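You operate a simulated robot arm through the tools that you are given. There is no shell and no other tool.

You run a simulated robot arm. Do the job below in one go: nothing can be reset, and whatever is moved stays where it is left.

TASK
Buff both polished toe caps to a shine and close the black polish.
Fine: use the orange cloth, put it back; tab flat, lid pressed on.

Only the result counts: the job must be done as asked and must still hold three seconds after the hand-in. Knocking over, shifting, dropping, spilling or breaking anything else fails it. Lids that push on must go on centred and level and be pressed home; caps that screw on are set level and turned clockwise until they are tight. Flat cloth is picked up by pressing the open fingertips on it (5 to 10 N) and closing them slowly along it; thin cloth reads only 2 to 8 mm in the jaws.

THE ROBOT
A 6-joint arm with a two-finger parallel gripper, fixed in place. Base frame: the origin is at the foot of the arm, x ahead of it, y to its left, z up. Units: mm, rad, N and s.
With the tool pointing down near the work surface it reaches from about 100 to 500 mm from the base axis. Its first joint turns from -1.152 to 1.152 rad. Payload 2.45 kg.
Tool frame: the origin (TCP) lies between the finger pads and is the grasp point; the fingertips stand 24 mm ahead of it; z points along the fingers, y is the line along which they close. The gripper opens to 68 mm. The fingers are 17 mm wide and 10 mm thick; the gripper's body (40 by 70 mm) begins 41 mm behind the TCP.
Orientation is that of the tool frame in the base frame, as a unit quaternion [w, x, y, z]. With the fingers straight down and closing along the base's y, the tool's x points along the base's -x, its y along +y and its z along -z.

THE INTERFACE
- The arm moves only by the tool nudge_tool. Its argument "targets" is a list of rows, each a list of 7 numbers: the shift along the base's x, y, z in units of 250 mm (1.0 is 250 mm), then the turn, a rotation vector about the base's x, y, z in units of 120 degrees (1.0 is 120 degrees), then the finger opening in cm, from 0 to 6.8. In form: [[dx, dy, dz, rx, ry, rz, gripper], ...]. A call has 1 to 20 rows; each row is the pose to reach, as a shift and turn from the pose commanded when the call began. A call with a number of a shift or a turn outside -1 to 1 is refused whole. Each row takes 0.2 s and may step no farther than 50 mm and 0.15 rad from the row before; otherwise, or with a gripper value out of range, the whole call is refused. Where a pose cannot be reached the arm comes as near as it can. A force on the tool above 40 N (or 10 N above the force at the start of the call, whichever is more), or a blocked arm, ends the call early, and 0.2 s more pass. Each finger travels about 108 mm/s and halts on what it meets, pressing with about 22 N; the grip force reading is that of the motor and also rises with nothing between the fingers. The clock runs only during rows and for 0.2 s after the last one: add rows that repeat a pose to give the fingers time. It gives the time, the measured TCP pose, the force on the tool (base axes), the opening and the grip force at its end, in the units of the frame above (readings bear some noise), with the torque about the TCP (base axes, N m) and any sound that the robot's microphone picked up, and new pictures: "show" is both (left out), scene, wrist or none.
- Cameras (640 x 400 px; columns grow to the right, rows downward): "scene" is fixed at [171.4, 413.3, 1464.9]; the picture's right is [-0.74, -0.67, 0.00], its down [-0.38, 0.42, -0.82] and it looks along [0.55, -0.61, -0.57] (base axes); focal length 366 px, centre (320, 200). "wrist" rides on the gripper at [84, 11, -75] in the tool frame; the picture's right is [-0.13, 0.99, 0.00], its down [-0.60, -0.08, -0.79] and it looks along [-0.79, -0.10, 0.61] (tool axes); focal length 251 px, centre (320, 200). There is no depth. A picture from a camera that has moved, and an enlarged one, comes with that camera's place and axes in the base frame and with its lens.
- close_up(camera, box): a new picture of the part [left, top, right, bottom] of that camera's present view, enlarged. It takes no simulated time.
- close_job(): hands the job in; it is judged then, once.

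Places have to be worked out from the pictures, the camera data and where the tool is seen. Open the gripper and draw the arm clear of the work before you hand the job in, unless the task says otherwise.

The tools are called after ">>>" by a JSON object that holds its "name" and its "arguments". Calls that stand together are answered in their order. nudge_tool: Moves the arm, as the interface text tells. Its arguments: {"type":"object","properties":{"targets":{"type":"array","items":{"type":"array","items":{"type":"number"}}},"show":{"type":"string","enum":["both","scene","wrist","none"]}},"required":["targets"]} The other tools are called the same way: close_up (camera, box) takes an enlarged picture of a part of a camera's view; close_job () hands the job in.

At the start:

```text
time_s: 0.0
ee_pos: [386.0, -171.3, 1173.0]
ee_rot: [0.0, 0.0, 1.0, 0.0]
contact_force: [-0.4, 0.3, 0.4]
moment: [0.01, -0.04, 0.01]
opening: 68.2
finger_force: 0.0
```

scene: 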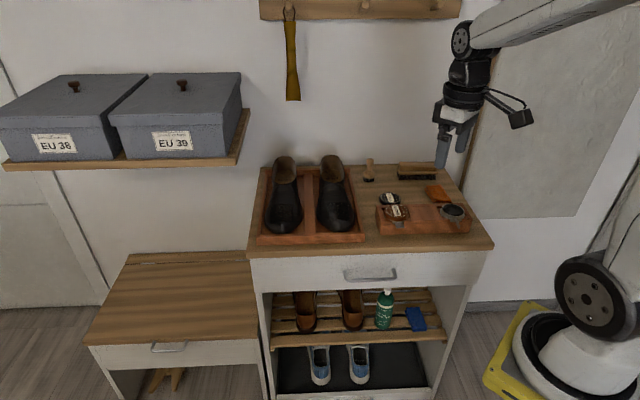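
wrist: 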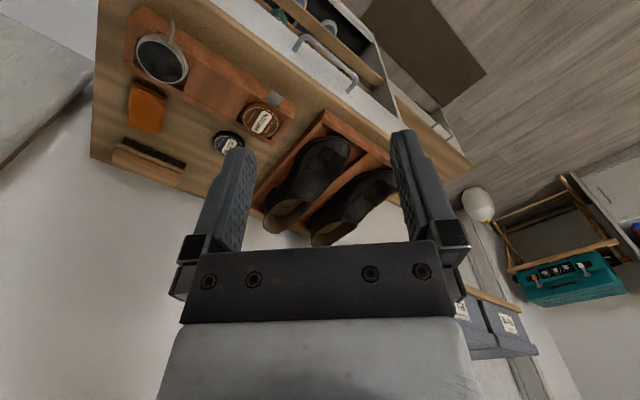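

I start with enlarged views of the work top to identify the items and their places.

>>> {"name": "close_up", "arguments": {"camera": "scene", "box": [360, 140, 500, 250]}}

>>> {"name": "close_up", "arguments": {"camera": "scene", "box": [245, 140, 385, 250]}}

>>> {"name": "close_up", "arguments": {"camera": "wrist", "box": [90, 0, 290, 200]}}

>>> {"name": "close_up", "arguments": {"camera": "wrist", "box": [220, 80, 420, 260]}}

```text
3.64 times, centred on (430, 195) of scene
camera zoom: at [171.4, 413.3, 1464.9], right [-0.74, -0.67, 0.0], down [-0.38, 0.42, -0.82], along [0.55, -0.61, -0.57], focal length 1330 px, centre (-80, 218)
```

zoom: 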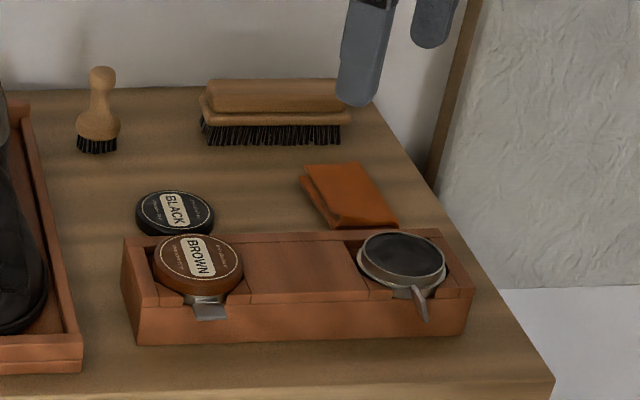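

```text
3.64 times, centred on (315, 195) of scene
camera zoom: at [171.4, 413.3, 1464.9], right [-0.74, -0.67, 0.0], down [-0.38, 0.42, -0.82], along [0.55, -0.61, -0.57], focal length 1330 px, centre (338, 218)
```

zoom: 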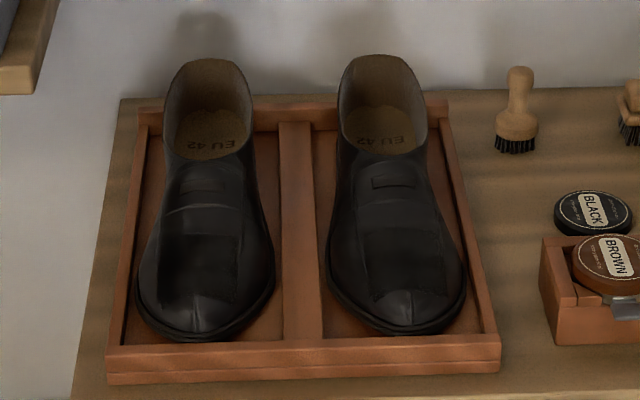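

```text
2.00 times, centred on (190, 100) of wrist
camera zoom: at [301.6, -160.4, 1247.4], right [0.13, 0.99, 0.0], down [0.6, -0.08, 0.79], along [0.79, -0.1, -0.61], focal length 503 px, centre (580, 400)
```

zoom: 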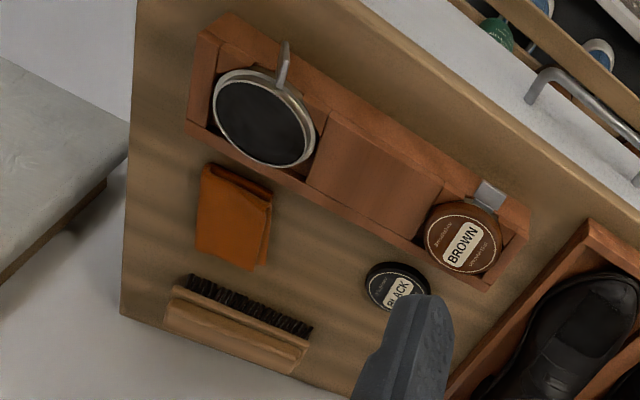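

```text
2.22 times, centred on (320, 170) of wrist
camera zoom: at [301.6, -160.4, 1247.4], right [0.13, 0.99, 0.0], down [0.6, -0.08, 0.79], along [0.79, -0.1, -0.61], focal length 559 px, centre (320, 267)
```

zoom: 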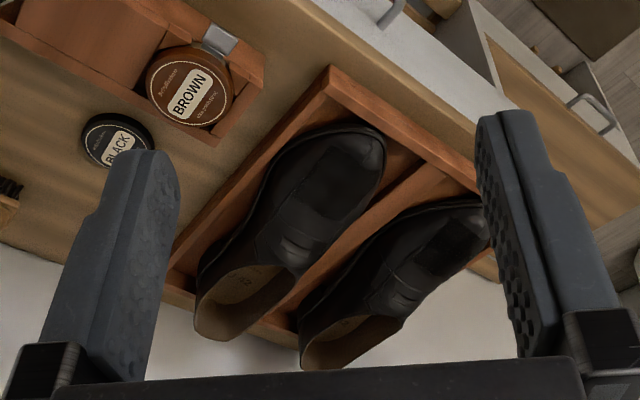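

The table seems to be about 840 mm high and lies diagonally ahead of the arm. I look closer at the robot's foot and at the rest of the scene to check my geometry.

>>> {"name": "close_up", "arguments": {"camera": "scene", "box": [440, 180, 640, 400]}}

>>> {"name": "close_up", "arguments": {"camera": "scene", "box": [400, 0, 640, 190]}}

>>> {"name": "close_up", "arguments": {"camera": "scene", "box": [425, 195, 485, 235]}}

>>> {"name": "close_up", "arguments": {"camera": "scene", "box": [370, 180, 430, 235]}}

>>> {"name": "close_up", "arguments": {"camera": "wrist", "box": [120, 10, 200, 90]}}

```text
1.82 times, centred on (540, 290) of scene
camera zoom: at [171.4, 413.3, 1464.9], right [-0.74, -0.67, 0.0], down [-0.38, 0.42, -0.82], along [0.55, -0.61, -0.57], focal length 665 px, centre (-80, 36)
```

zoom: 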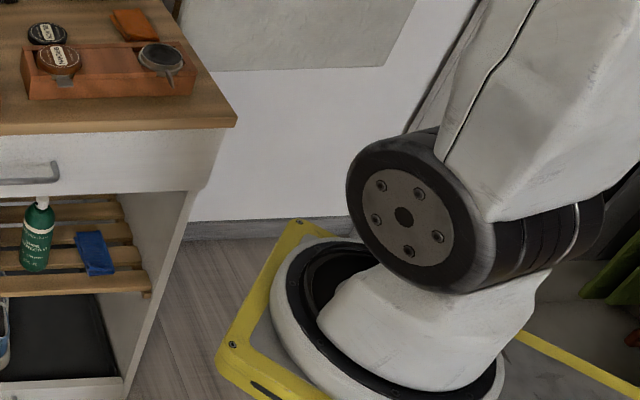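

```text
2.11 times, centred on (520, 95) of scene
camera zoom: at [171.4, 413.3, 1464.9], right [-0.74, -0.67, 0.0], down [-0.38, 0.42, -0.82], along [0.55, -0.61, -0.57], focal length 770 px, centre (-101, 421)
```

zoom: 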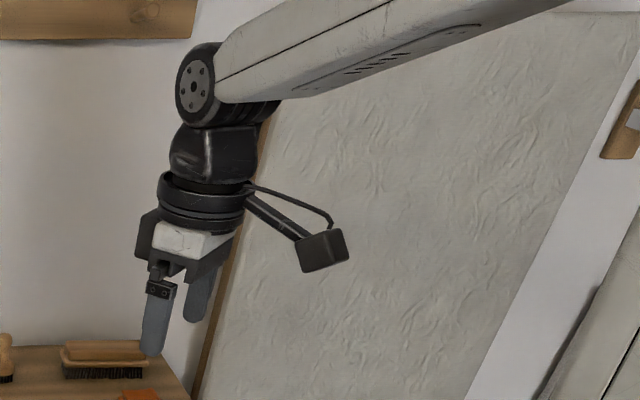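

```text
10.00 times, centred on (455, 215) of scene
camera zoom: at [171.4, 413.3, 1464.9], right [-0.74, -0.67, 0.0], down [-0.38, 0.42, -0.82], along [0.55, -0.61, -0.57], focal length 3658 px, centre (-1030, 50)
```

zoom: 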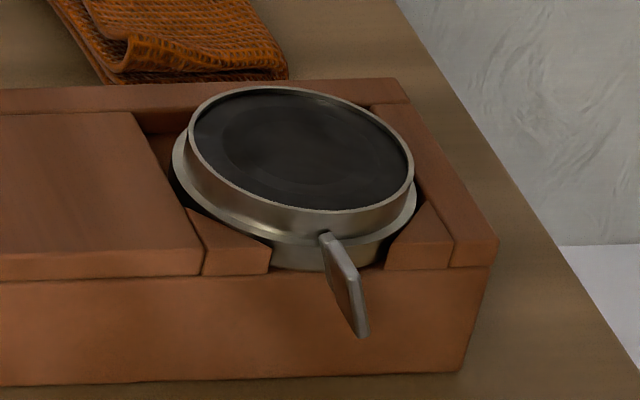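

```text
7.27 times, centred on (400, 208) of scene
camera zoom: at [171.4, 413.3, 1464.9], right [-0.74, -0.67, 0.0], down [-0.38, 0.42, -0.82], along [0.55, -0.61, -0.57], focal length 2660 px, centre (-262, 146)
```

zoom: 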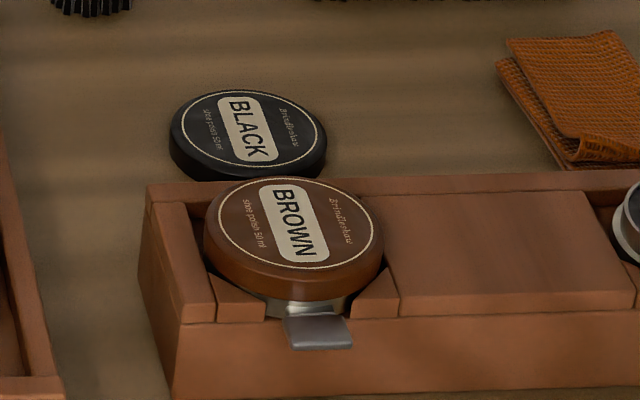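

```text
5.00 times, centred on (160, 50) of wrist
camera zoom: at [301.6, -160.4, 1247.4], right [0.13, 0.99, 0.0], down [0.6, -0.08, 0.79], along [0.79, -0.1, -0.61], focal length 1257 px, centre (1120, 950)
```

zoom: 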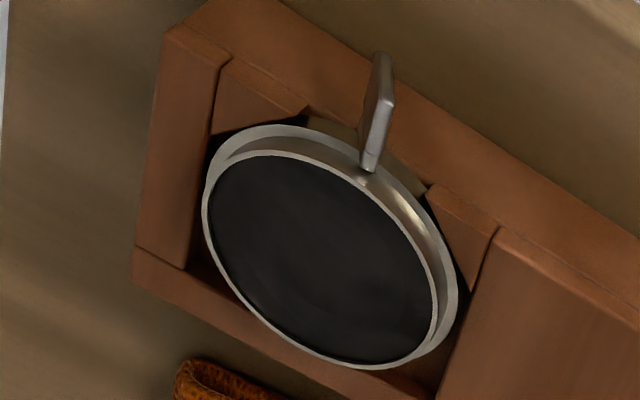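

The black tin is the open silver one in the rack (tab on edge), its lid lies behind the brown tin, and the cloth lies behind the rack. I test the reach by moving high above the tin, which I judge to be near (429, -388).

>>> {"name": "nudge_tool", "arguments": {"targets": [[0.034, -0.174, 0, 0, 0, 0, 6.8], [0.069, -0.347, 0, 0, 0, 0, 6.8], [0.103, -0.521, -0.05, 0, 0, 0, 6.8], [0.138, -0.694, -0.1, 0, 0, 0, 6.8], [0.172, -0.868, -0.15, 0, 0, 0, 6.8]]}}

```text
time_s: 1.2
ee_pos: [428.8, -390.3, 1134.7]
ee_rot: [-0.001, 0.0, 1.0, 0.0]
contact_force: [0.3, 0.5, 0.1]
moment: [0.01, -0.01, 0.01]
opening: 68.2
finger_force: 0.0
camera wrist: at [344.6, -378.0, 1208.7], right [0.13, 0.99, 0.0], down [0.6, -0.08, 0.79], along [0.79, -0.1, -0.61], focal length 251 px, centre (320, 200)
```

scene: 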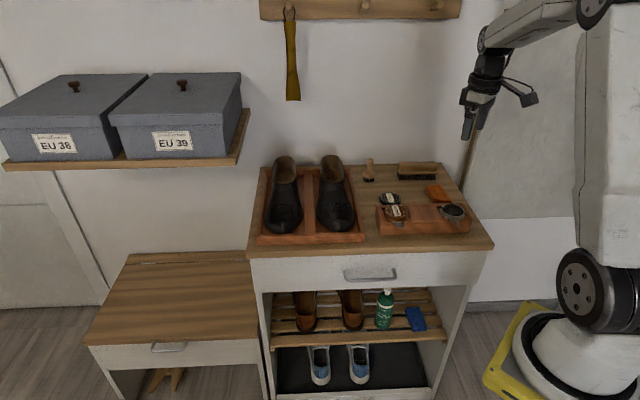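
wrist: 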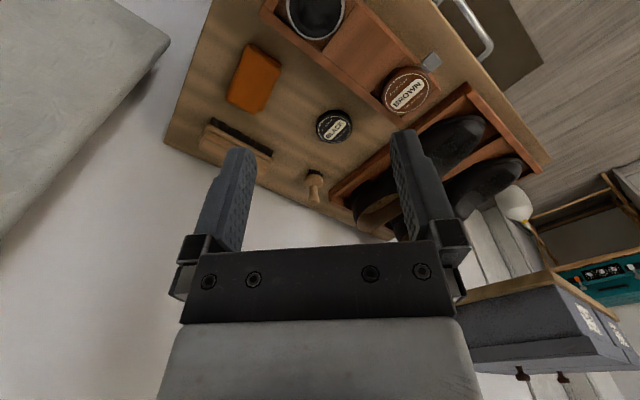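

The tin lies right below the tool, so my geometry holds and the reach is fine at this height. I take close-ups of this wrist view to place the objects precisely.

>>> {"name": "close_up", "arguments": {"camera": "wrist", "box": [220, 0, 420, 130]}}

>>> {"name": "close_up", "arguments": {"camera": "wrist", "box": [310, 70, 550, 240]}}

>>> {"name": "close_up", "arguments": {"camera": "wrist", "box": [180, 30, 360, 210]}}

```text
3.08 times, centred on (320, 65) of wrist
camera zoom: at [344.6, -378.0, 1208.7], right [0.13, 0.99, 0.0], down [0.6, -0.08, 0.79], along [0.79, -0.1, -0.61], focal length 774 px, centre (320, 615)
```

zoom: 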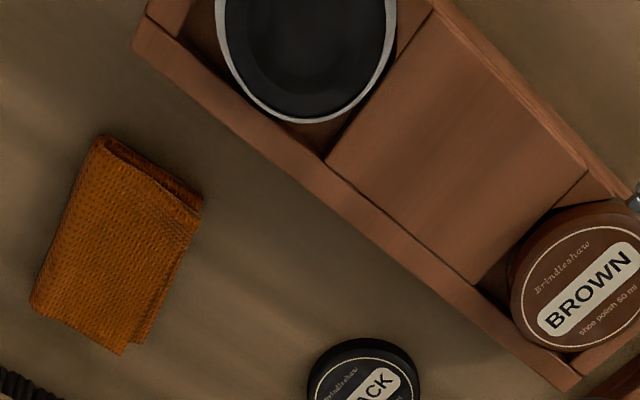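

```text
2.35 times, centred on (430, 155) of wrist
camera zoom: at [344.6, -378.0, 1208.7], right [0.13, 0.99, 0.0], down [0.6, -0.08, 0.79], along [0.79, -0.1, -0.61], focal length 592 px, centre (61, 306)
```

zoom: 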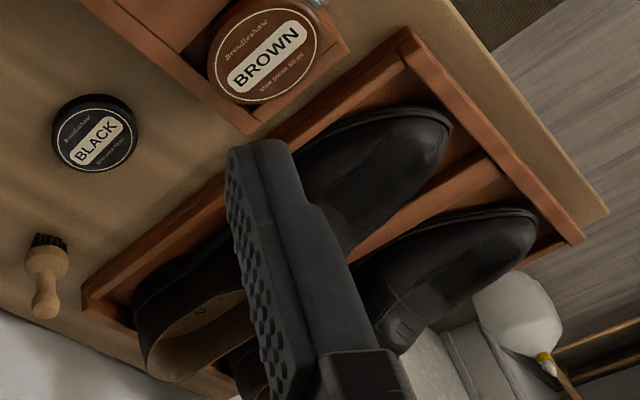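

```text
2.22 times, centred on (270, 120) of wrist
camera zoom: at [344.6, -378.0, 1208.7], right [0.13, 0.99, 0.0], down [0.6, -0.08, 0.79], along [0.79, -0.1, -0.61], focal length 559 px, centre (431, 378)
```

zoom: 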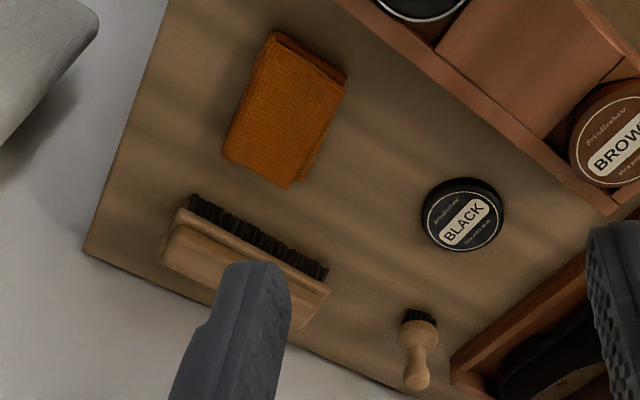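

Estimates so far: tin (429,-388, top 893), lid (615,-387, top ≈848), cloth near (500,-440), toe patches near (651,-188,887) and (759,-91,885). I check that the arm can reach above the shoes, staying high.

>>> {"name": "nudge_tool", "arguments": {"targets": [[0.14, 0.12, 0, 0, 0, 0, 6.8], [0.28, 0.24, 0, 0, 0, 0, 6.8], [0.42, 0.36, 0, 0, 0, 0, 6.8], [0.56, 0.48, 0, 0, 0, 0, 6.8], [0.7, 0.6, -0.02, 0, 0, 0, 6.8], [0.82, 0.72, -0.1, 0, 0, 0, 6.8]]}}

```text
time_s: 2.6
ee_pos: [634.5, -206.3, 1106.6]
ee_rot: [0.0, 0.001, 1.0, 0.0]
contact_force: [0.2, 0.1, 0.6]
moment: [-0.02, -0.01, 0.0]
opening: 67.9
finger_force: 0.1
camera wrist: at [550.1, -194.5, 1182.0], right [0.13, 0.99, 0.0], down [0.6, -0.08, 0.79], along [0.79, -0.1, -0.61], focal length 251 px, centre (320, 200)
```

scene: 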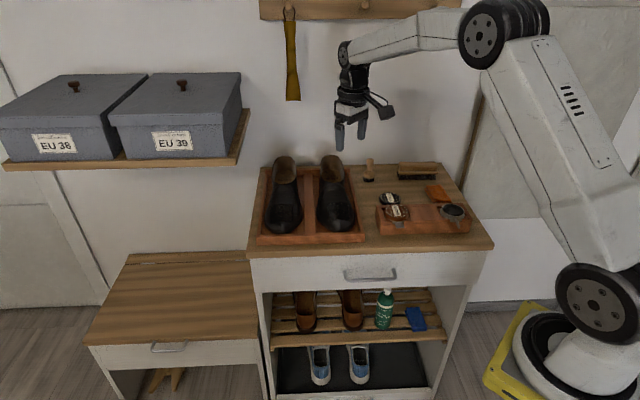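
wrist: 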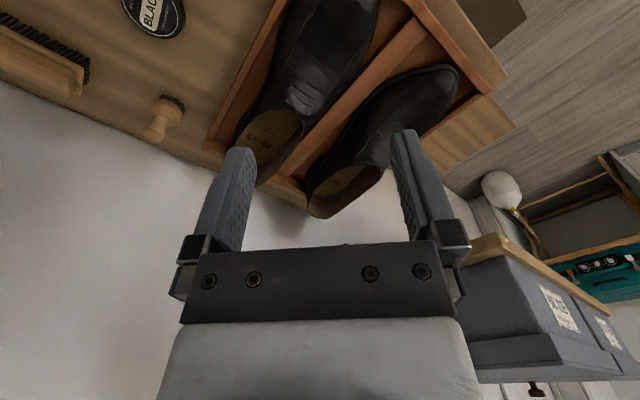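

Reach above the right shoe works. I go on to above the left toe patch, a bit lower.

>>> {"name": "nudge_tool", "arguments": {"targets": [[0.125, 0.115, 0, 0, 0, 0, 6.8], [0.25, 0.23, 0, 0, 0, 0, 6.8], [0.375, 0.345, -0.08, 0, 0, 0, 6.8], [0.5, 0.46, -0.2, 0, 0, 0, 6.8], [0.5, 0.46, -0.24, 0, 0, 0, 6.8]]}}

```text
refused: row 4 steps farther than a row can; nothing moved
```

The step was slightly too long; I spread the descent more evenly.

>>> {"name": "nudge_tool", "arguments": {"targets": [[0.125, 0.115, 0, 0, 0, 0, 6.8], [0.25, 0.23, 0, 0, 0, 0, 6.8], [0.375, 0.345, -0.06, 0, 0, 0, 6.8], [0.5, 0.46, -0.12, 0, 0, 0, 6.8], [0.5, 0.46, -0.24, 0, 0, 0, 6.8]]}}

```text
time_s: 3.8
ee_pos: [756.8, -93.2, 1051.5]
ee_rot: [0.0, 0.001, 1.0, 0.001]
contact_force: [0.5, 0.0, 0.1]
moment: [0.02, -0.01, 0.01]
opening: 67.7
finger_force: 0.0
camera wrist: at [672.9, -81.9, 1125.6], right [0.13, 0.99, 0.0], down [0.6, -0.08, 0.79], along [0.79, -0.1, -0.61], focal length 251 px, centre (320, 200)
```

scene: 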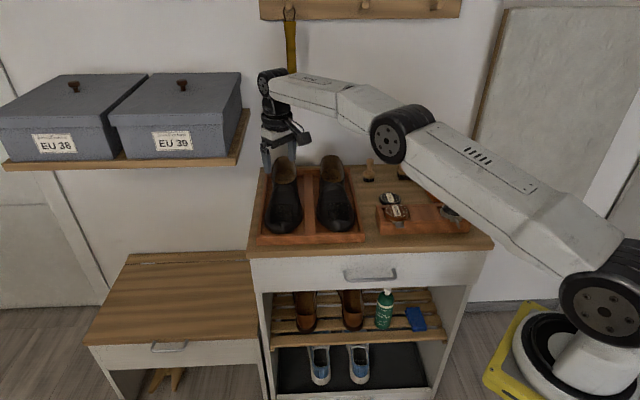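
wrist: 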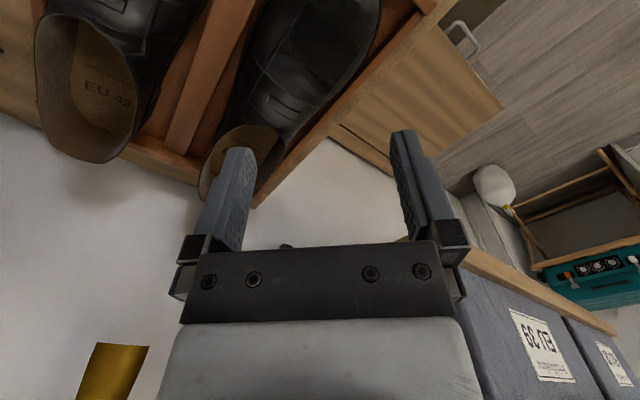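

The arm reaches here too, and the wrist view places the left toe patch right under the tool. I enlarge both toes in this view.

>>> {"name": "close_up", "arguments": {"camera": "wrist", "box": [180, 0, 460, 200]}}

>>> {"name": "close_up", "arguments": {"camera": "wrist", "box": [0, 0, 240, 170]}}

>>> {"name": "close_up", "arguments": {"camera": "scene", "box": [250, 180, 370, 250]}}

```text
2.00 times, centred on (320, 100) of wrist
camera zoom: at [672.9, -81.9, 1125.6], right [0.13, 0.99, 0.0], down [0.6, -0.08, 0.79], along [0.79, -0.1, -0.61], focal length 503 px, centre (320, 400)
```

zoom: 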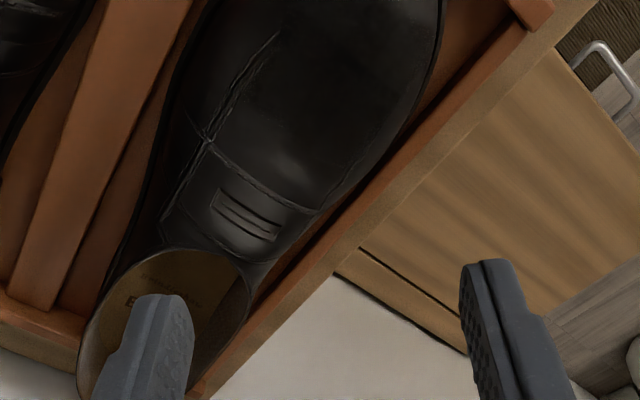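

```text
2.35 times, centred on (120, 85) of wrist
camera zoom: at [672.9, -81.9, 1125.6], right [0.13, 0.99, 0.0], down [0.6, -0.08, 0.79], along [0.79, -0.1, -0.61], focal length 592 px, centre (791, 471)
```

zoom: 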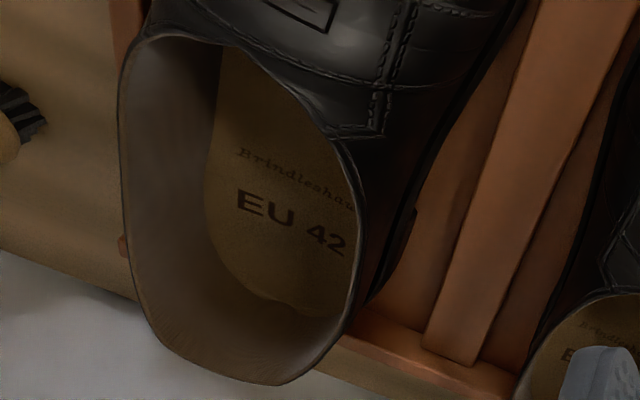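

```text
5.33 times, centred on (310, 215) of scene
camera zoom: at [171.3, 413.3, 1464.9], right [-0.74, -0.67, 0.0], down [-0.38, 0.42, -0.82], along [0.55, -0.61, -0.57], focal length 1951 px, centre (373, 120)
```

zoom: 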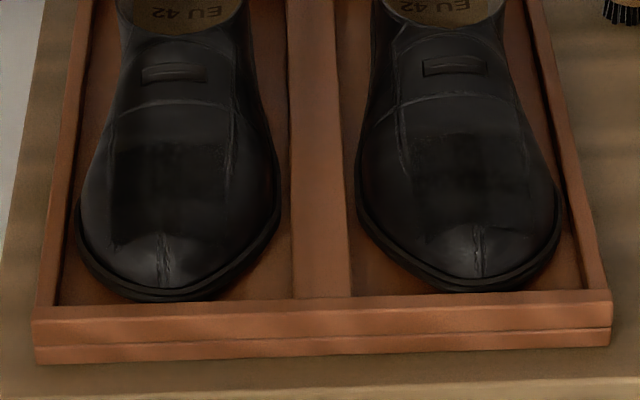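

Toe patches are seen as matte rectangles about 57 mm square. Now I travel high over to the folded cloth, which I judge to be centred near (518,-500), turning the tool about z by 46° so that its closing line runs along the cloth's long side.

>>> {"name": "nudge_tool", "arguments": {"targets": [[-0.08, -0.14, 0.04, 0, 0, 0.064, 6.8], [-0.16, -0.28, 0.08, 0, 0, 0.128, 6.8], [-0.24, -0.42, 0.1, 0, 0, 0.192, 6.8], [-0.32, -0.56, 0.1, 0, 0, 0.256, 6.8], [-0.4, -0.7, 0.1, 0, 0, 0.32, 6.8], [-0.48, -0.84, 0.1, 0, 0, 0.383, 6.8]], "show": "none"}}

>>> {"name": "nudge_tool", "arguments": {"targets": [[-0.1, -0.15, -0.02, 0, 0, 0, 6.8], [-0.2, -0.3, -0.05, 0, 0, 0, 6.8], [-0.3, -0.45, -0.1, 0, 0, 0, 6.8], [-0.4, -0.6, -0.15, 0, 0, 0, 6.8], [-0.484, -0.76, -0.2, 0, 0, 0, 6.8], [-0.484, -0.76, -0.3, 0, 0, 0, 6.8]]}}

```text
time_s: 5.2
ee_pos: [638.8, -307.4, 1075.8]
ee_rot: [0.0, -0.392, 0.92, 0.0]
contact_force: [0.0, -0.3, 0.1]
moment: [0.04, 0.01, -0.01]
opening: 68.0
finger_force: 0.1
```

```text
time_s: 6.6
ee_pos: [518.2, -494.5, 998.4]
ee_rot: [0.0, -0.391, 0.92, 0.001]
contact_force: [0.7, 0.7, -0.1]
moment: [0.01, 0.03, 0.01]
opening: 68.0
finger_force: 0.0
camera wrist: at [451.7, -547.3, 1074.0], right [-0.62, 0.78, 0.0], down [0.48, 0.38, 0.79], along [0.62, 0.49, -0.61], focal length 251 px, centre (320, 200)
```

scene: 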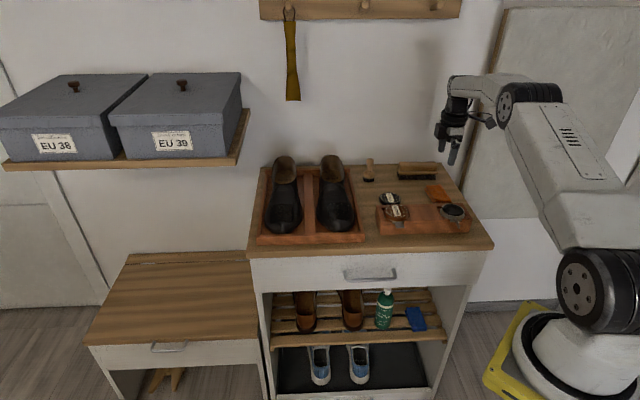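
wrist: 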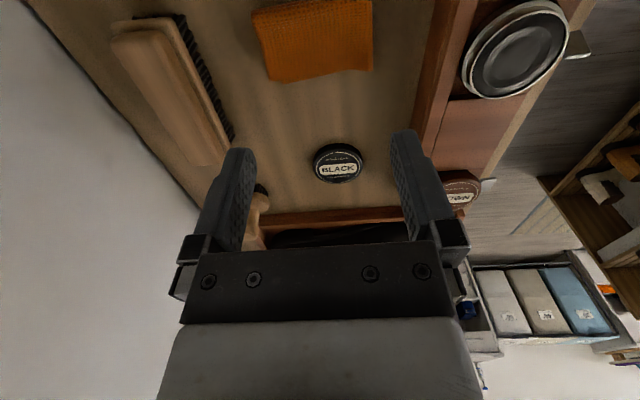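

The cloth is nearly below the tool and aligned with it. I enlarge it to read its edges.

>>> {"name": "close_up", "arguments": {"camera": "wrist", "box": [220, 0, 420, 120]}}

>>> {"name": "close_up", "arguments": {"camera": "scene", "box": [410, 170, 480, 230]}}

>>> {"name": "close_up", "arguments": {"camera": "wrist", "box": [430, 0, 610, 100]}}

```text
3.20 times, centred on (320, 60) of wrist
camera zoom: at [451.7, -547.3, 1074.0], right [-0.62, 0.78, 0.0], down [0.48, 0.38, 0.79], along [0.62, 0.49, -0.61], focal length 805 px, centre (320, 648)
```

zoom: 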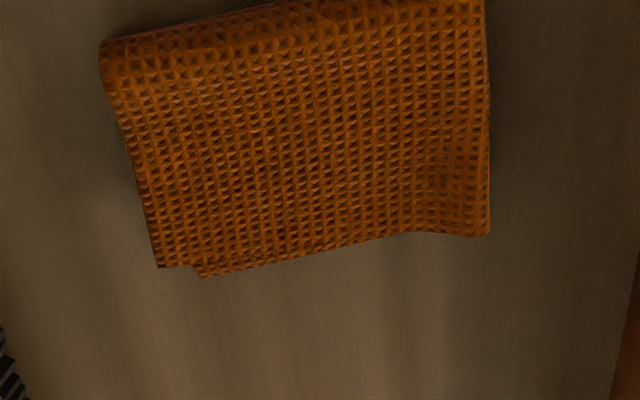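

```text
6.67 times, centred on (445, 200) of scene
camera zoom: at [171.4, 413.3, 1464.9], right [-0.74, -0.67, 0.0], down [-0.38, 0.42, -0.82], along [0.55, -0.61, -0.57], focal length 2439 px, centre (-513, 200)
```

zoom: 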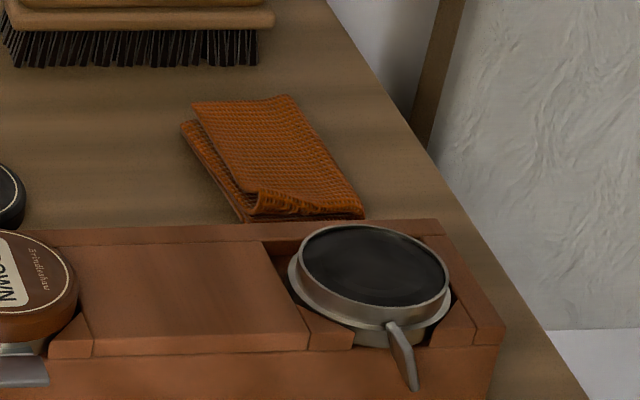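

```text
3.56 times, centred on (520, 50) of wrist
camera zoom: at [451.7, -547.3, 1074.0], right [-0.62, 0.78, 0.0], down [0.48, 0.38, 0.79], along [0.62, 0.49, -0.61], focal length 894 px, centre (-391, 733)
```

zoom: 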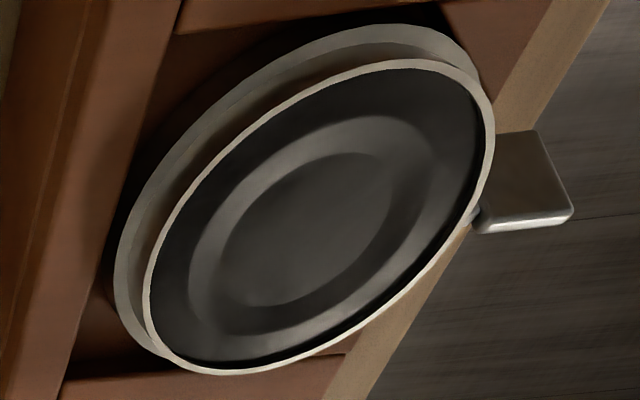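

The cloth centre comes out at about (521,-496), 93 × 53 mm, long side along the closing line. I lower to about 15 mm above it with the fingers set to 40 mm.

>>> {"name": "nudge_tool", "arguments": {"targets": [[0.006, -0.004, -0.15, 0, 0, 0, 5.0], [0.01, -0.006, -0.3, 0, 0, 0, 4.0], [0.01, -0.006, -0.4, 0, 0, 0, 4.0], [0.01, -0.006, -0.44, 0, 0, 0, 4.0]]}}

```text
time_s: 7.6
ee_pos: [520.6, -496.1, 891.8]
ee_rot: [-0.001, -0.39, 0.921, -0.001]
contact_force: [-1.2, 1.2, 2.5]
moment: [0.08, 0.07, 0.0]
opening: 40.6
finger_force: 0.4
camera wrist: at [452.9, -548.2, 966.1], right [-0.62, 0.78, 0.0], down [0.48, 0.38, 0.79], along [0.62, 0.49, -0.61], focal length 251 px, centre (320, 200)
```

scene: 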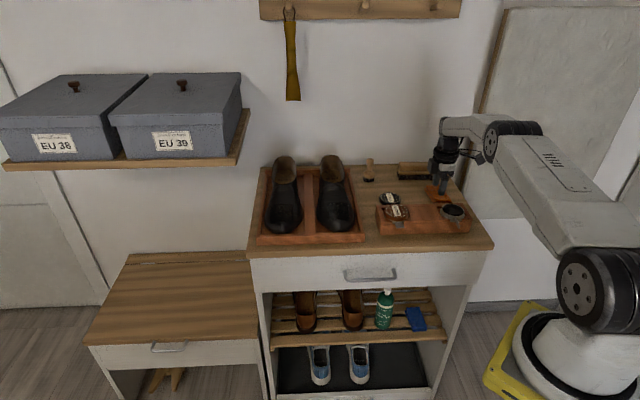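
wrist: 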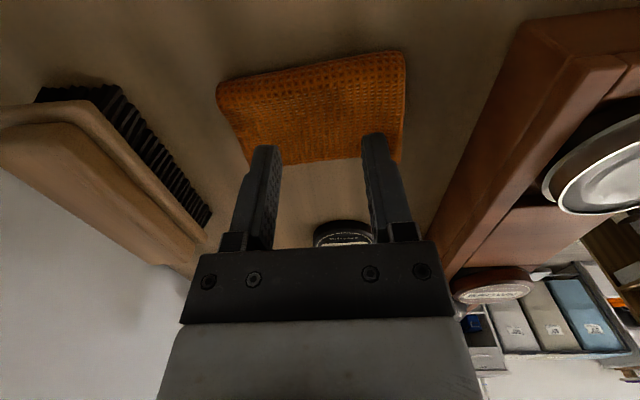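

A slight 2.5 N shows; I look closely to see whether the fingertips already touch the cloth.

>>> {"name": "close_up", "arguments": {"camera": "wrist", "box": [200, 30, 440, 180]}}

>>> {"name": "close_up", "arguments": {"camera": "scene", "box": [410, 140, 480, 210]}}

>>> {"name": "nudge_tool", "arguments": {"targets": [[0, 0, 0, 0, 0, 0, 4.0]], "show": "none"}}

```text
2.67 times, centred on (320, 105) of wrist
camera zoom: at [452.9, -548.2, 966.1], right [-0.62, 0.78, 0.0], down [0.48, 0.38, 0.79], along [0.62, 0.49, -0.61], focal length 670 px, centre (320, 453)
```

zoom: 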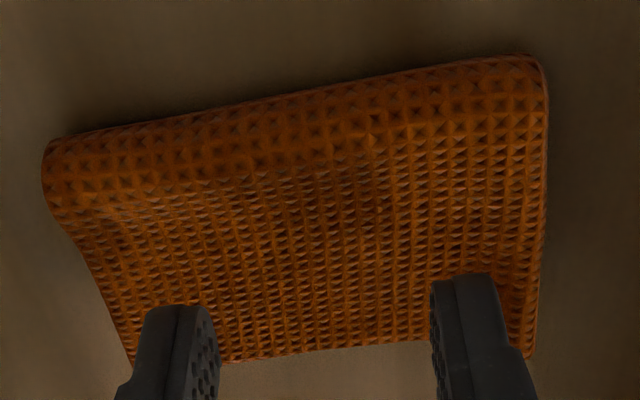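

```text
5.71 times, centred on (445, 175) of scene
camera zoom: at [171.3, 413.4, 1464.9], right [-0.74, -0.67, 0.0], down [-0.38, 0.42, -0.82], along [0.55, -0.61, -0.57], focal length 2090 px, centre (-394, 343)
```

zoom: 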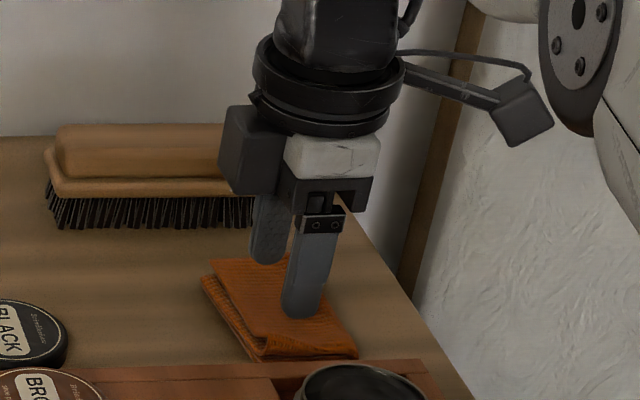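

```text
time_s: 8.0
ee_pos: [519.7, -495.8, 891.5]
ee_rot: [0.0, -0.391, 0.92, 0.0]
contact_force: [0.1, -1.0, 4.4]
moment: [0.03, 0.01, -0.02]
opening: 40.4
finger_force: 0.5
```

The fingertips are touching already (4.4 N). I lower 2 mm more to get the wanted 5–10 N press.

>>> {"name": "nudge_tool", "arguments": {"targets": [[0, 0, -0.004, 0, 0, 0, 4.0], [0, 0, -0.008, 0, 0, 0, 4.0], [0, 0, -0.008, 0, 0, 0, 4.0]], "show": "wrist"}}

```text
time_s: 8.8
ee_pos: [521.2, -495.3, 890.5]
ee_rot: [0.001, -0.391, 0.92, -0.002]
contact_force: [-1.7, 1.1, 18.7]
moment: [0.11, 0.17, 0.02]
opening: 40.3
finger_force: 0.6
camera wrist: at [453.3, -548.3, 965.5], right [-0.62, 0.78, 0.0], down [0.47, 0.38, 0.79], along [0.62, 0.49, -0.61], focal length 251 px, centre (320, 200)
```

wrist: 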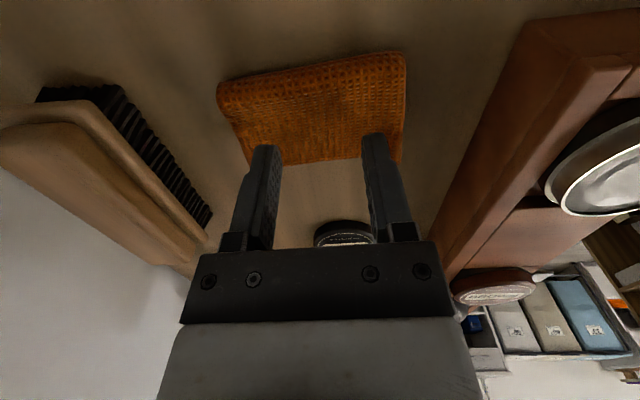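

18.7 N is too much; stiffness is about 7 N per mm, so I raise by 1.6 mm to get about 7 N.

>>> {"name": "nudge_tool", "arguments": {"targets": [[0, 0, 0.0065, 0, 0, 0, 4.0], [0, 0, 0.0065, 0, 0, 0, 4.0]], "show": "none"}}

```text
time_s: 9.4
ee_pos: [520.5, -495.4, 891.5]
ee_rot: [0.0, -0.391, 0.92, -0.002]
contact_force: [1.3, -3.2, 18.1]
moment: [-0.04, -0.01, 0.01]
opening: 40.4
finger_force: 0.0
```

The force has not settled yet; I hold the pose a moment and read again.

>>> {"name": "nudge_tool", "arguments": {"targets": [[0, 0, 0, 0, 0, 0, 4.0], [0, 0, 0, 0, 0, 0, 4.0]], "show": "none"}}

```text
time_s: 10.0
ee_pos: [519.3, -495.8, 891.4]
ee_rot: [0.0, -0.39, 0.921, -0.001]
contact_force: [0.6, -1.4, 18.3]
moment: [-0.02, -0.01, 0.01]
opening: 40.1
finger_force: 0.7
```

It still reads 18 N, so I raise another 2 mm and read.

>>> {"name": "nudge_tool", "arguments": {"targets": [[0, 0, 0.006, 0, 0, 0, 4.0], [0, 0, 0.006, 0, 0, 0, 4.0], [0, 0, 0.006, 0, 0, 0, 4.0]], "show": "none"}}

```text
time_s: 10.8
ee_pos: [520.5, -496.3, 890.2]
ee_rot: [0.0, -0.391, 0.921, 0.001]
contact_force: [-0.7, 0.2, 10.0]
moment: [-0.03, 0.01, 0.01]
opening: 40.2
finger_force: 0.0
```

10 N now; 0.5 mm more up should give about 7–8 N.

>>> {"name": "nudge_tool", "arguments": {"targets": [[0, 0, 0.002, 0, 0, 0, 4.0], [0, 0, 0.002, 0, 0, 0, 4.0], [0, 0, 0.002, 0, 0, 0, 4.0]], "show": "wrist"}}

```text
time_s: 11.6
ee_pos: [520.0, -495.4, 891.8]
ee_rot: [0.0, -0.39, 0.921, 0.001]
contact_force: [-0.7, -0.7, 4.1]
moment: [0.0, -0.02, -0.01]
opening: 40.3
finger_force: 0.5
camera wrist: at [453.4, -547.4, 966.0], right [-0.62, 0.78, 0.0], down [0.48, 0.38, 0.79], along [0.62, 0.49, -0.61], focal length 251 px, centre (320, 200)
```

wrist: 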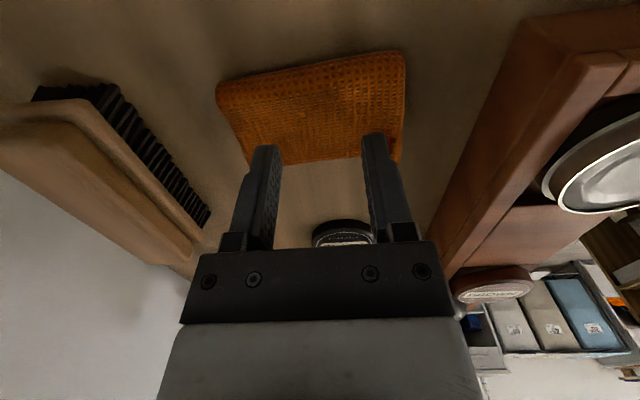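

4.1 N now; I press 0.3 mm deeper and begin closing slowly (2 mm per row), watching the force.

>>> {"name": "nudge_tool", "arguments": {"targets": [[0, 0, -0.0012, 0, 0, 0, 4.0], [0, 0, -0.0012, 0, 0, 0, 4.0], [0, 0, -0.0012, 0, 0, 0, 3.8], [0, 0, -0.0012, 0, 0, 0, 3.6], [0, 0, -0.0012, 0, 0, 0, 3.4]], "show": "wrist"}}

```text
time_s: 12.8
ee_pos: [520.4, -494.4, 891.2]
ee_rot: [-0.001, -0.39, 0.921, 0.0]
contact_force: [0.3, 0.8, 5.1]
moment: [-0.01, -0.02, 0.02]
opening: 36.7
finger_force: 2.0
camera wrist: at [453.8, -547.3, 966.0], right [-0.62, 0.78, 0.0], down [0.48, 0.38, 0.79], along [0.62, 0.49, -0.61], focal length 251 px, centre (320, 200)
```

wrist: 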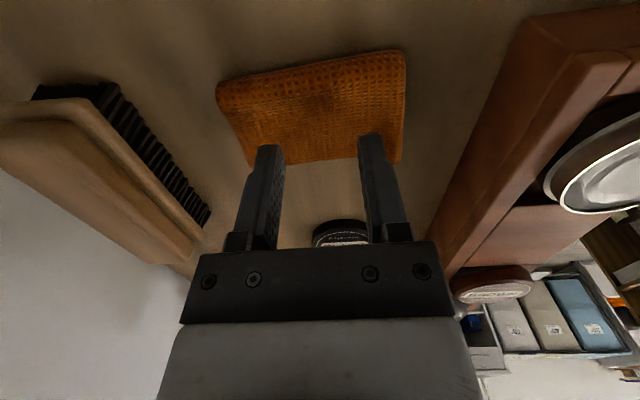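

The fingers drag on the cloth (2 N motor force). I press a touch more and continue closing slowly.

>>> {"name": "nudge_tool", "arguments": {"targets": [[0, 0, -0.0008, 0, 0, 0, 3.2], [0, 0, -0.0008, 0, 0, 0, 3.0], [0, 0, -0.0008, 0, 0, 0, 2.8], [0, 0, -0.0008, 0, 0, 0, 2.6], [0, 0, -0.0008, 0, 0, 0, 2.4]], "show": "wrist"}}

>>> {"name": "close_up", "arguments": {"camera": "wrist", "box": [200, 30, 440, 180]}}

```text
time_s: 14.0
ee_pos: [520.9, -495.3, 891.2]
ee_rot: [0.0, -0.391, 0.92, 0.0]
contact_force: [0.8, -0.6, 3.3]
moment: [0.02, -0.02, 0.0]
opening: 26.4
finger_force: 1.2
camera wrist: at [453.6, -547.5, 966.0], right [-0.62, 0.78, 0.0], down [0.48, 0.38, 0.79], along [0.62, 0.49, -0.61], focal length 251 px, centre (320, 200)
```

wrist: 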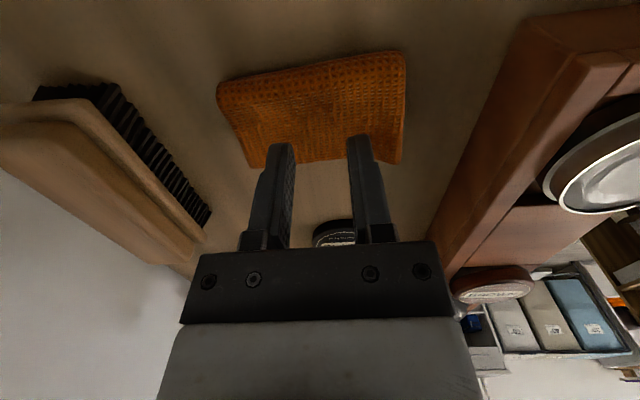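

```text
2.67 times, centred on (320, 105) of wrist
camera zoom: at [453.6, -547.5, 966.0], right [-0.62, 0.78, 0.0], down [0.48, 0.38, 0.79], along [0.62, 0.49, -0.61], focal length 670 px, centre (320, 453)
```

zoom: 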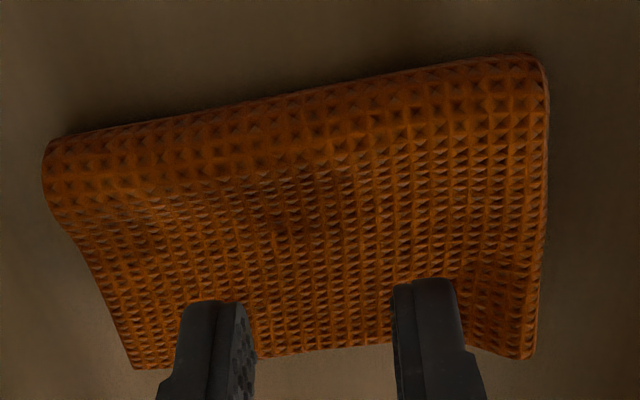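

The fingers slid at 3.3 N without gathering the cloth. I reopen to 40 mm lightly, press to about 8 N, and read before closing again.

>>> {"name": "nudge_tool", "arguments": {"targets": [[0, 0, 0.004, 0, 0, 0, 3.0], [0, 0, 0.004, 0, 0, 0, 4.2], [0, 0, -0.001, 0, 0, 0, 4.2], [0, 0, -0.003, 0, 0, 0, 4.2], [0, 0, -0.003, 0, 0, 0, 4.2], [0, 0, -0.003, 0, 0, 0, 4.2]], "show": "none"}}

```text
time_s: 15.4
ee_pos: [519.7, -494.9, 891.3]
ee_rot: [0.0, -0.391, 0.92, 0.0]
contact_force: [-1.1, 0.8, 6.1]
moment: [0.05, 0.03, -0.02]
opening: 42.5
finger_force: 0.1
```

6.1 N; I press 0.3 mm deeper and close in small steps.

>>> {"name": "nudge_tool", "arguments": {"targets": [[0, 0, -0.0012, 0, 0, 0, 4.2], [0, 0, -0.0012, 0, 0, 0, 4.0], [0, 0, -0.0014, 0, 0, 0, 3.9], [0, 0, -0.0016, 0, 0, 0, 3.8]], "show": "none"}}

```text
time_s: 16.4
ee_pos: [520.7, -495.9, 890.7]
ee_rot: [0.0, -0.391, 0.92, -0.001]
contact_force: [0.7, -0.1, 10.8]
moment: [-0.04, 0.02, 0.0]
opening: 41.7
finger_force: 2.4
```

10.8 N with the fingers gripping by friction. I continue closing at the same height.

>>> {"name": "nudge_tool", "arguments": {"targets": [[0, 0, 0.0006, 0, 0, 0, 3.6], [0, 0, 0.0006, 0, 0, 0, 3.4], [0, 0, 0.0006, 0, 0, 0, 3.2], [0, 0, 0.0006, 0, 0, 0, 3.0]], "show": "wrist"}}

>>> {"name": "close_up", "arguments": {"camera": "wrist", "box": [200, 30, 440, 180]}}

```text
time_s: 17.4
ee_pos: [519.7, -495.6, 890.6]
ee_rot: [0.001, -0.391, 0.921, -0.001]
contact_force: [-0.4, 0.2, 15.0]
moment: [0.01, 0.0, 0.01]
opening: 38.3
finger_force: 4.6
camera wrist: at [453.9, -547.2, 965.6], right [-0.62, 0.78, 0.0], down [0.48, 0.38, 0.79], along [0.62, 0.49, -0.61], focal length 251 px, centre (320, 200)
```

wrist: 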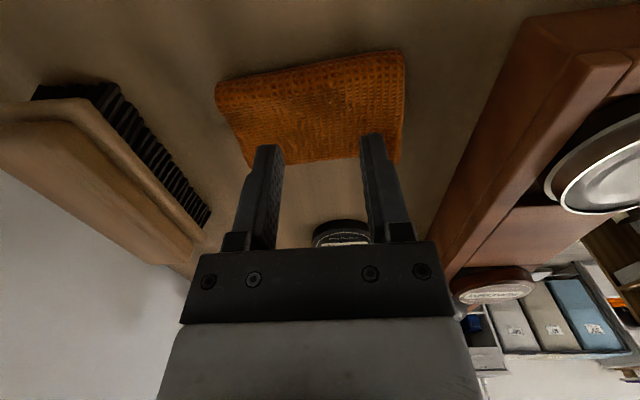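

```text
2.67 times, centred on (320, 105) of wrist
camera zoom: at [453.9, -547.2, 965.6], right [-0.62, 0.78, 0.0], down [0.48, 0.38, 0.79], along [0.62, 0.49, -0.61], focal length 670 px, centre (320, 453)
```

zoom: 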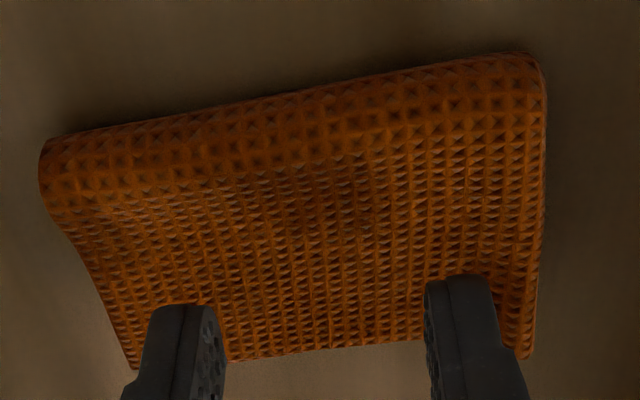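

The force crept to 15 N, so I ease up 0.5 mm and keep closing slowly.

>>> {"name": "nudge_tool", "arguments": {"targets": [[0, 0, 0.002, 0, 0, 0, 2.8], [0, 0, 0.002, 0, 0, 0, 2.6], [0, 0, 0.002, 0, 0, 0, 2.4], [0, 0, 0.002, 0, 0, 0, 2.2], [0, 0, 0.002, 0, 0, 0, 2.0]], "show": "wrist"}}

>>> {"name": "close_up", "arguments": {"camera": "wrist", "box": [200, 30, 440, 180]}}

```text
time_s: 18.6
ee_pos: [521.3, -495.2, 891.9]
ee_rot: [0.0, -0.39, 0.921, 0.001]
contact_force: [1.2, -0.3, 10.7]
moment: [-0.01, -0.02, -0.02]
opening: 27.1
finger_force: 3.9
camera wrist: at [453.5, -547.2, 965.7], right [-0.62, 0.78, 0.0], down [0.48, 0.38, 0.79], along [0.62, 0.49, -0.61], focal length 251 px, centre (320, 200)
```

wrist: 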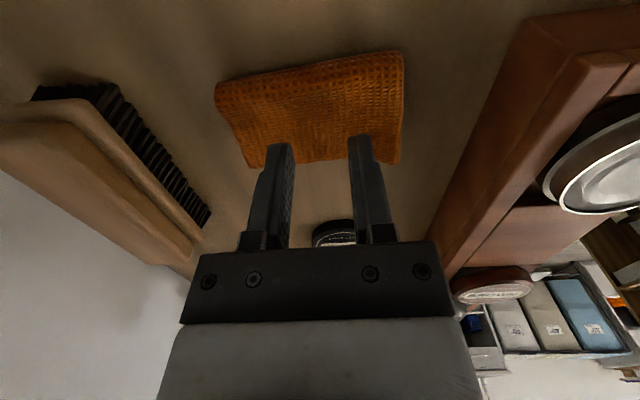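

```text
2.67 times, centred on (320, 105) of wrist
camera zoom: at [453.5, -547.2, 965.7], right [-0.62, 0.78, 0.0], down [0.48, 0.38, 0.79], along [0.62, 0.49, -0.61], focal length 670 px, centre (320, 453)
```

zoom: 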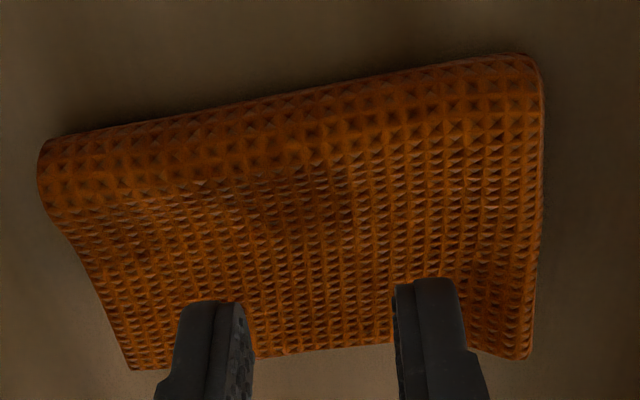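

At 10.7 N and 27 mm the cloth still lies flat; I close the rest of the way slowly with a light ease of force.

>>> {"name": "nudge_tool", "arguments": {"targets": [[0, 0, 0.0004, 0, 0, 0, 1.8], [0, 0, 0.0004, 0, 0, 0, 1.6], [0, 0, 0.0004, 0, 0, 0, 1.4], [0, 0, 0.0004, 0, 0, 0, 1.2], [0, 0, 0.0004, 0, 0, 0, 1.0], [0, 0, 0.0004, 0, 0, 0, 0.8], [0, 0, 0.0004, 0, 0, 0, 0.6]], "show": "wrist"}}

>>> {"name": "close_up", "arguments": {"camera": "wrist", "box": [200, 30, 440, 180]}}

```text
time_s: 20.2
ee_pos: [520.0, -494.2, 891.8]
ee_rot: [0.001, -0.39, 0.921, 0.0]
contact_force: [0.1, -0.8, 9.4]
moment: [0.0, -0.03, -0.02]
opening: 11.4
finger_force: 3.1
camera wrist: at [453.6, -547.0, 965.8], right [-0.62, 0.78, 0.0], down [0.48, 0.38, 0.79], along [0.62, 0.49, -0.61], focal length 251 px, centre (320, 200)
```

wrist: 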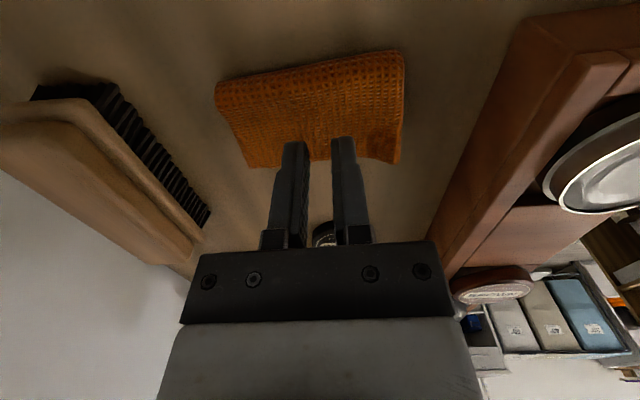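

```text
2.67 times, centred on (320, 105) of wrist
camera zoom: at [453.6, -547.0, 965.8], right [-0.62, 0.78, 0.0], down [0.48, 0.38, 0.79], along [0.62, 0.49, -0.61], focal length 670 px, centre (320, 453)
```

zoom: 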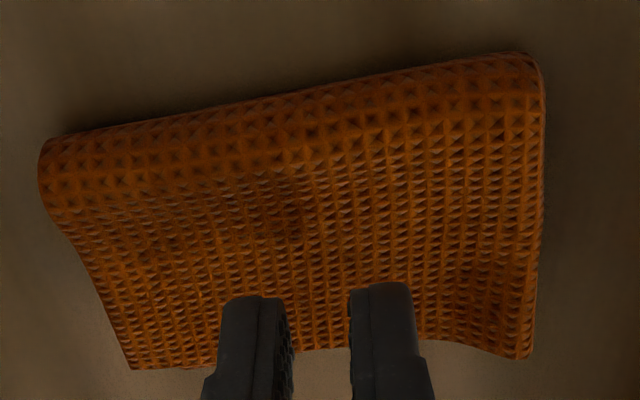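

I close fully now and read the jaw opening, which should stop at 2–8 mm if cloth is caught.

>>> {"name": "nudge_tool", "arguments": {"targets": [[0, 0, 0, 0, 0, 0, 0.4], [0, 0, 0, 0, 0, 0, 0.2], [0, 0, 0, 0, 0, 0, 0.0], [0, 0, 0, 0, 0, 0, 0.0], [0, 0, 0, 0, 0, 0, 0.0]], "show": "wrist"}}

>>> {"name": "close_up", "arguments": {"camera": "wrist", "box": [200, 30, 440, 180]}}

```text
time_s: 21.4
ee_pos: [520.3, -494.8, 889.8]
ee_rot: [0.0, -0.391, 0.92, 0.001]
contact_force: [0.2, 0.4, 9.7]
moment: [0.0, 0.01, 0.01]
opening: 0.3
finger_force: 22.0
camera wrist: at [453.6, -547.1, 965.8], right [-0.62, 0.78, 0.0], down [0.48, 0.38, 0.79], along [0.62, 0.49, -0.61], focal length 251 px, centre (320, 200)
```

wrist: 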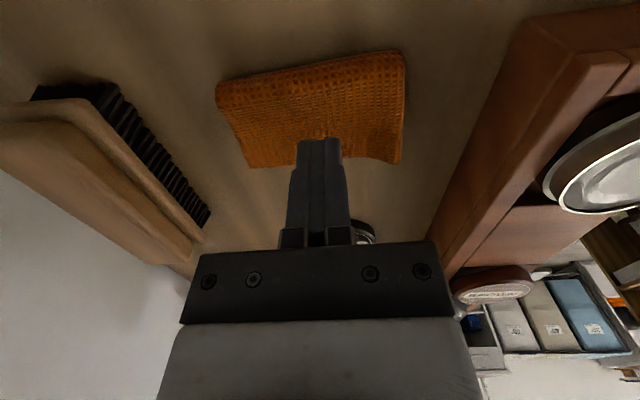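

```text
2.67 times, centred on (320, 105) of wrist
camera zoom: at [453.6, -547.1, 965.8], right [-0.62, 0.78, 0.0], down [0.48, 0.38, 0.79], along [0.62, 0.49, -0.61], focal length 670 px, centre (320, 453)
```

zoom: 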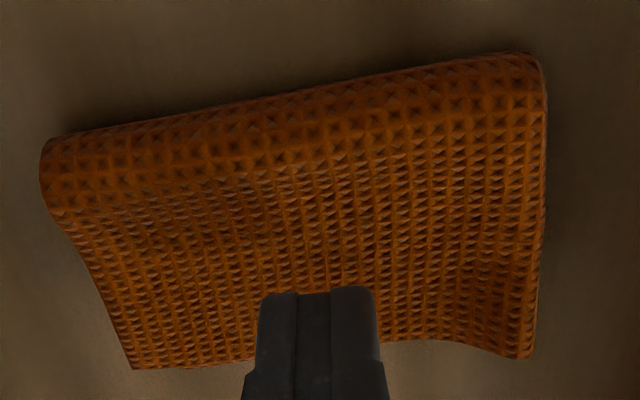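

The jaws read 0.3 mm: nothing caught, the fingers slid over the pile. Before trying wider, I lift off and touch the bare table between cloth and lid with closed fingertips to learn the table's height.

>>> {"name": "nudge_tool", "arguments": {"targets": [[0, 0, 0.06, 0, 0, 0, 0.0], [0.09, 0.1, 0.1, 0, 0, 0, 0.0], [0.18, 0.2, 0.1, 0, 0, 0, 0.0], [0.18, 0.2, 0.02, 0, 0, 0, 0.0]]}}

```text
time_s: 22.4
ee_pos: [565.4, -444.7, 896.0]
ee_rot: [-0.001, -0.391, 0.92, 0.0]
contact_force: [-0.2, 0.6, 0.3]
moment: [0.03, 0.02, 0.04]
opening: 0.2
finger_force: 21.8
camera wrist: at [499.3, -497.5, 970.9], right [-0.62, 0.78, 0.0], down [0.48, 0.38, 0.79], along [0.62, 0.49, -0.61], focal length 251 px, centre (320, 200)
```

scene: 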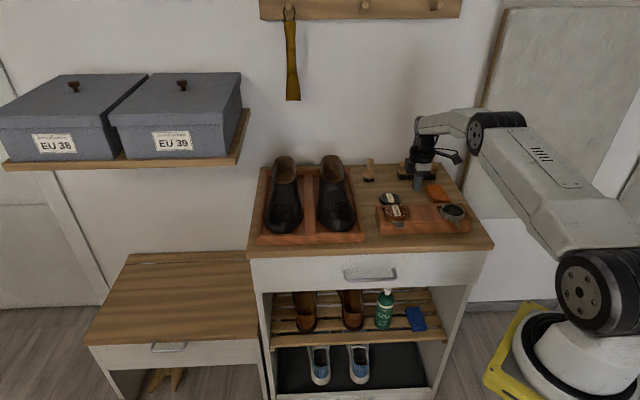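
wrist: 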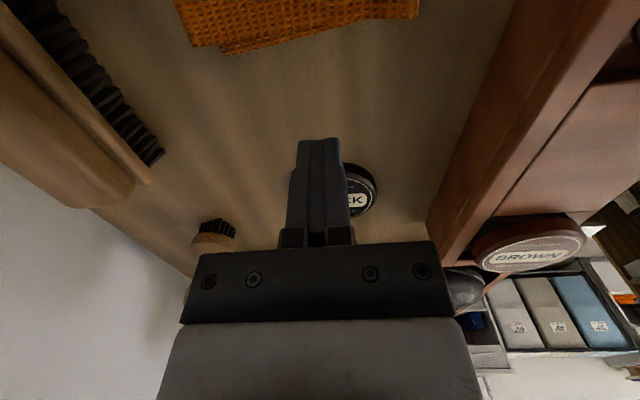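

I lower in small steps and watch for contact with the bare table.

>>> {"name": "nudge_tool", "arguments": {"targets": [[0, 0, -0.01, 0, 0, 0, 0.0], [0, 0, -0.02, 0, 0, 0, 0.0], [0, 0, -0.03, 0, 0, 0, 0.0], [0, 0, -0.04, 0, 0, 0, 0.0], [0, 0, -0.05, 0, 0, 0, 0.0], [0, 0, -0.06, 0, 0, 0, 0.0]], "show": "none"}}

```text
time_s: 23.8
ee_pos: [565.2, -444.1, 880.0]
ee_rot: [0.0, -0.391, 0.92, 0.0]
contact_force: [0.3, 0.3, 0.2]
moment: [0.0, 0.02, 0.01]
opening: 0.0
finger_force: 21.9
```

No contact yet at TCP z 880; I go on in small steps.

>>> {"name": "nudge_tool", "arguments": {"targets": [[0, 0, -0.008, 0, 0, 0, 0.0], [0, 0, -0.016, 0, 0, 0, 0.0], [0, 0, -0.02, 0, 0, 0, 0.0], [0, 0, -0.024, 0, 0, 0, 0.0]], "show": "none"}}

```text
time_s: 24.8
ee_pos: [564.7, -447.2, 875.7]
ee_rot: [0.0, -0.39, 0.921, 0.001]
contact_force: [0.0, 0.2, -0.1]
moment: [-0.03, -0.01, 0.02]
opening: 0.0
finger_force: 21.5
```

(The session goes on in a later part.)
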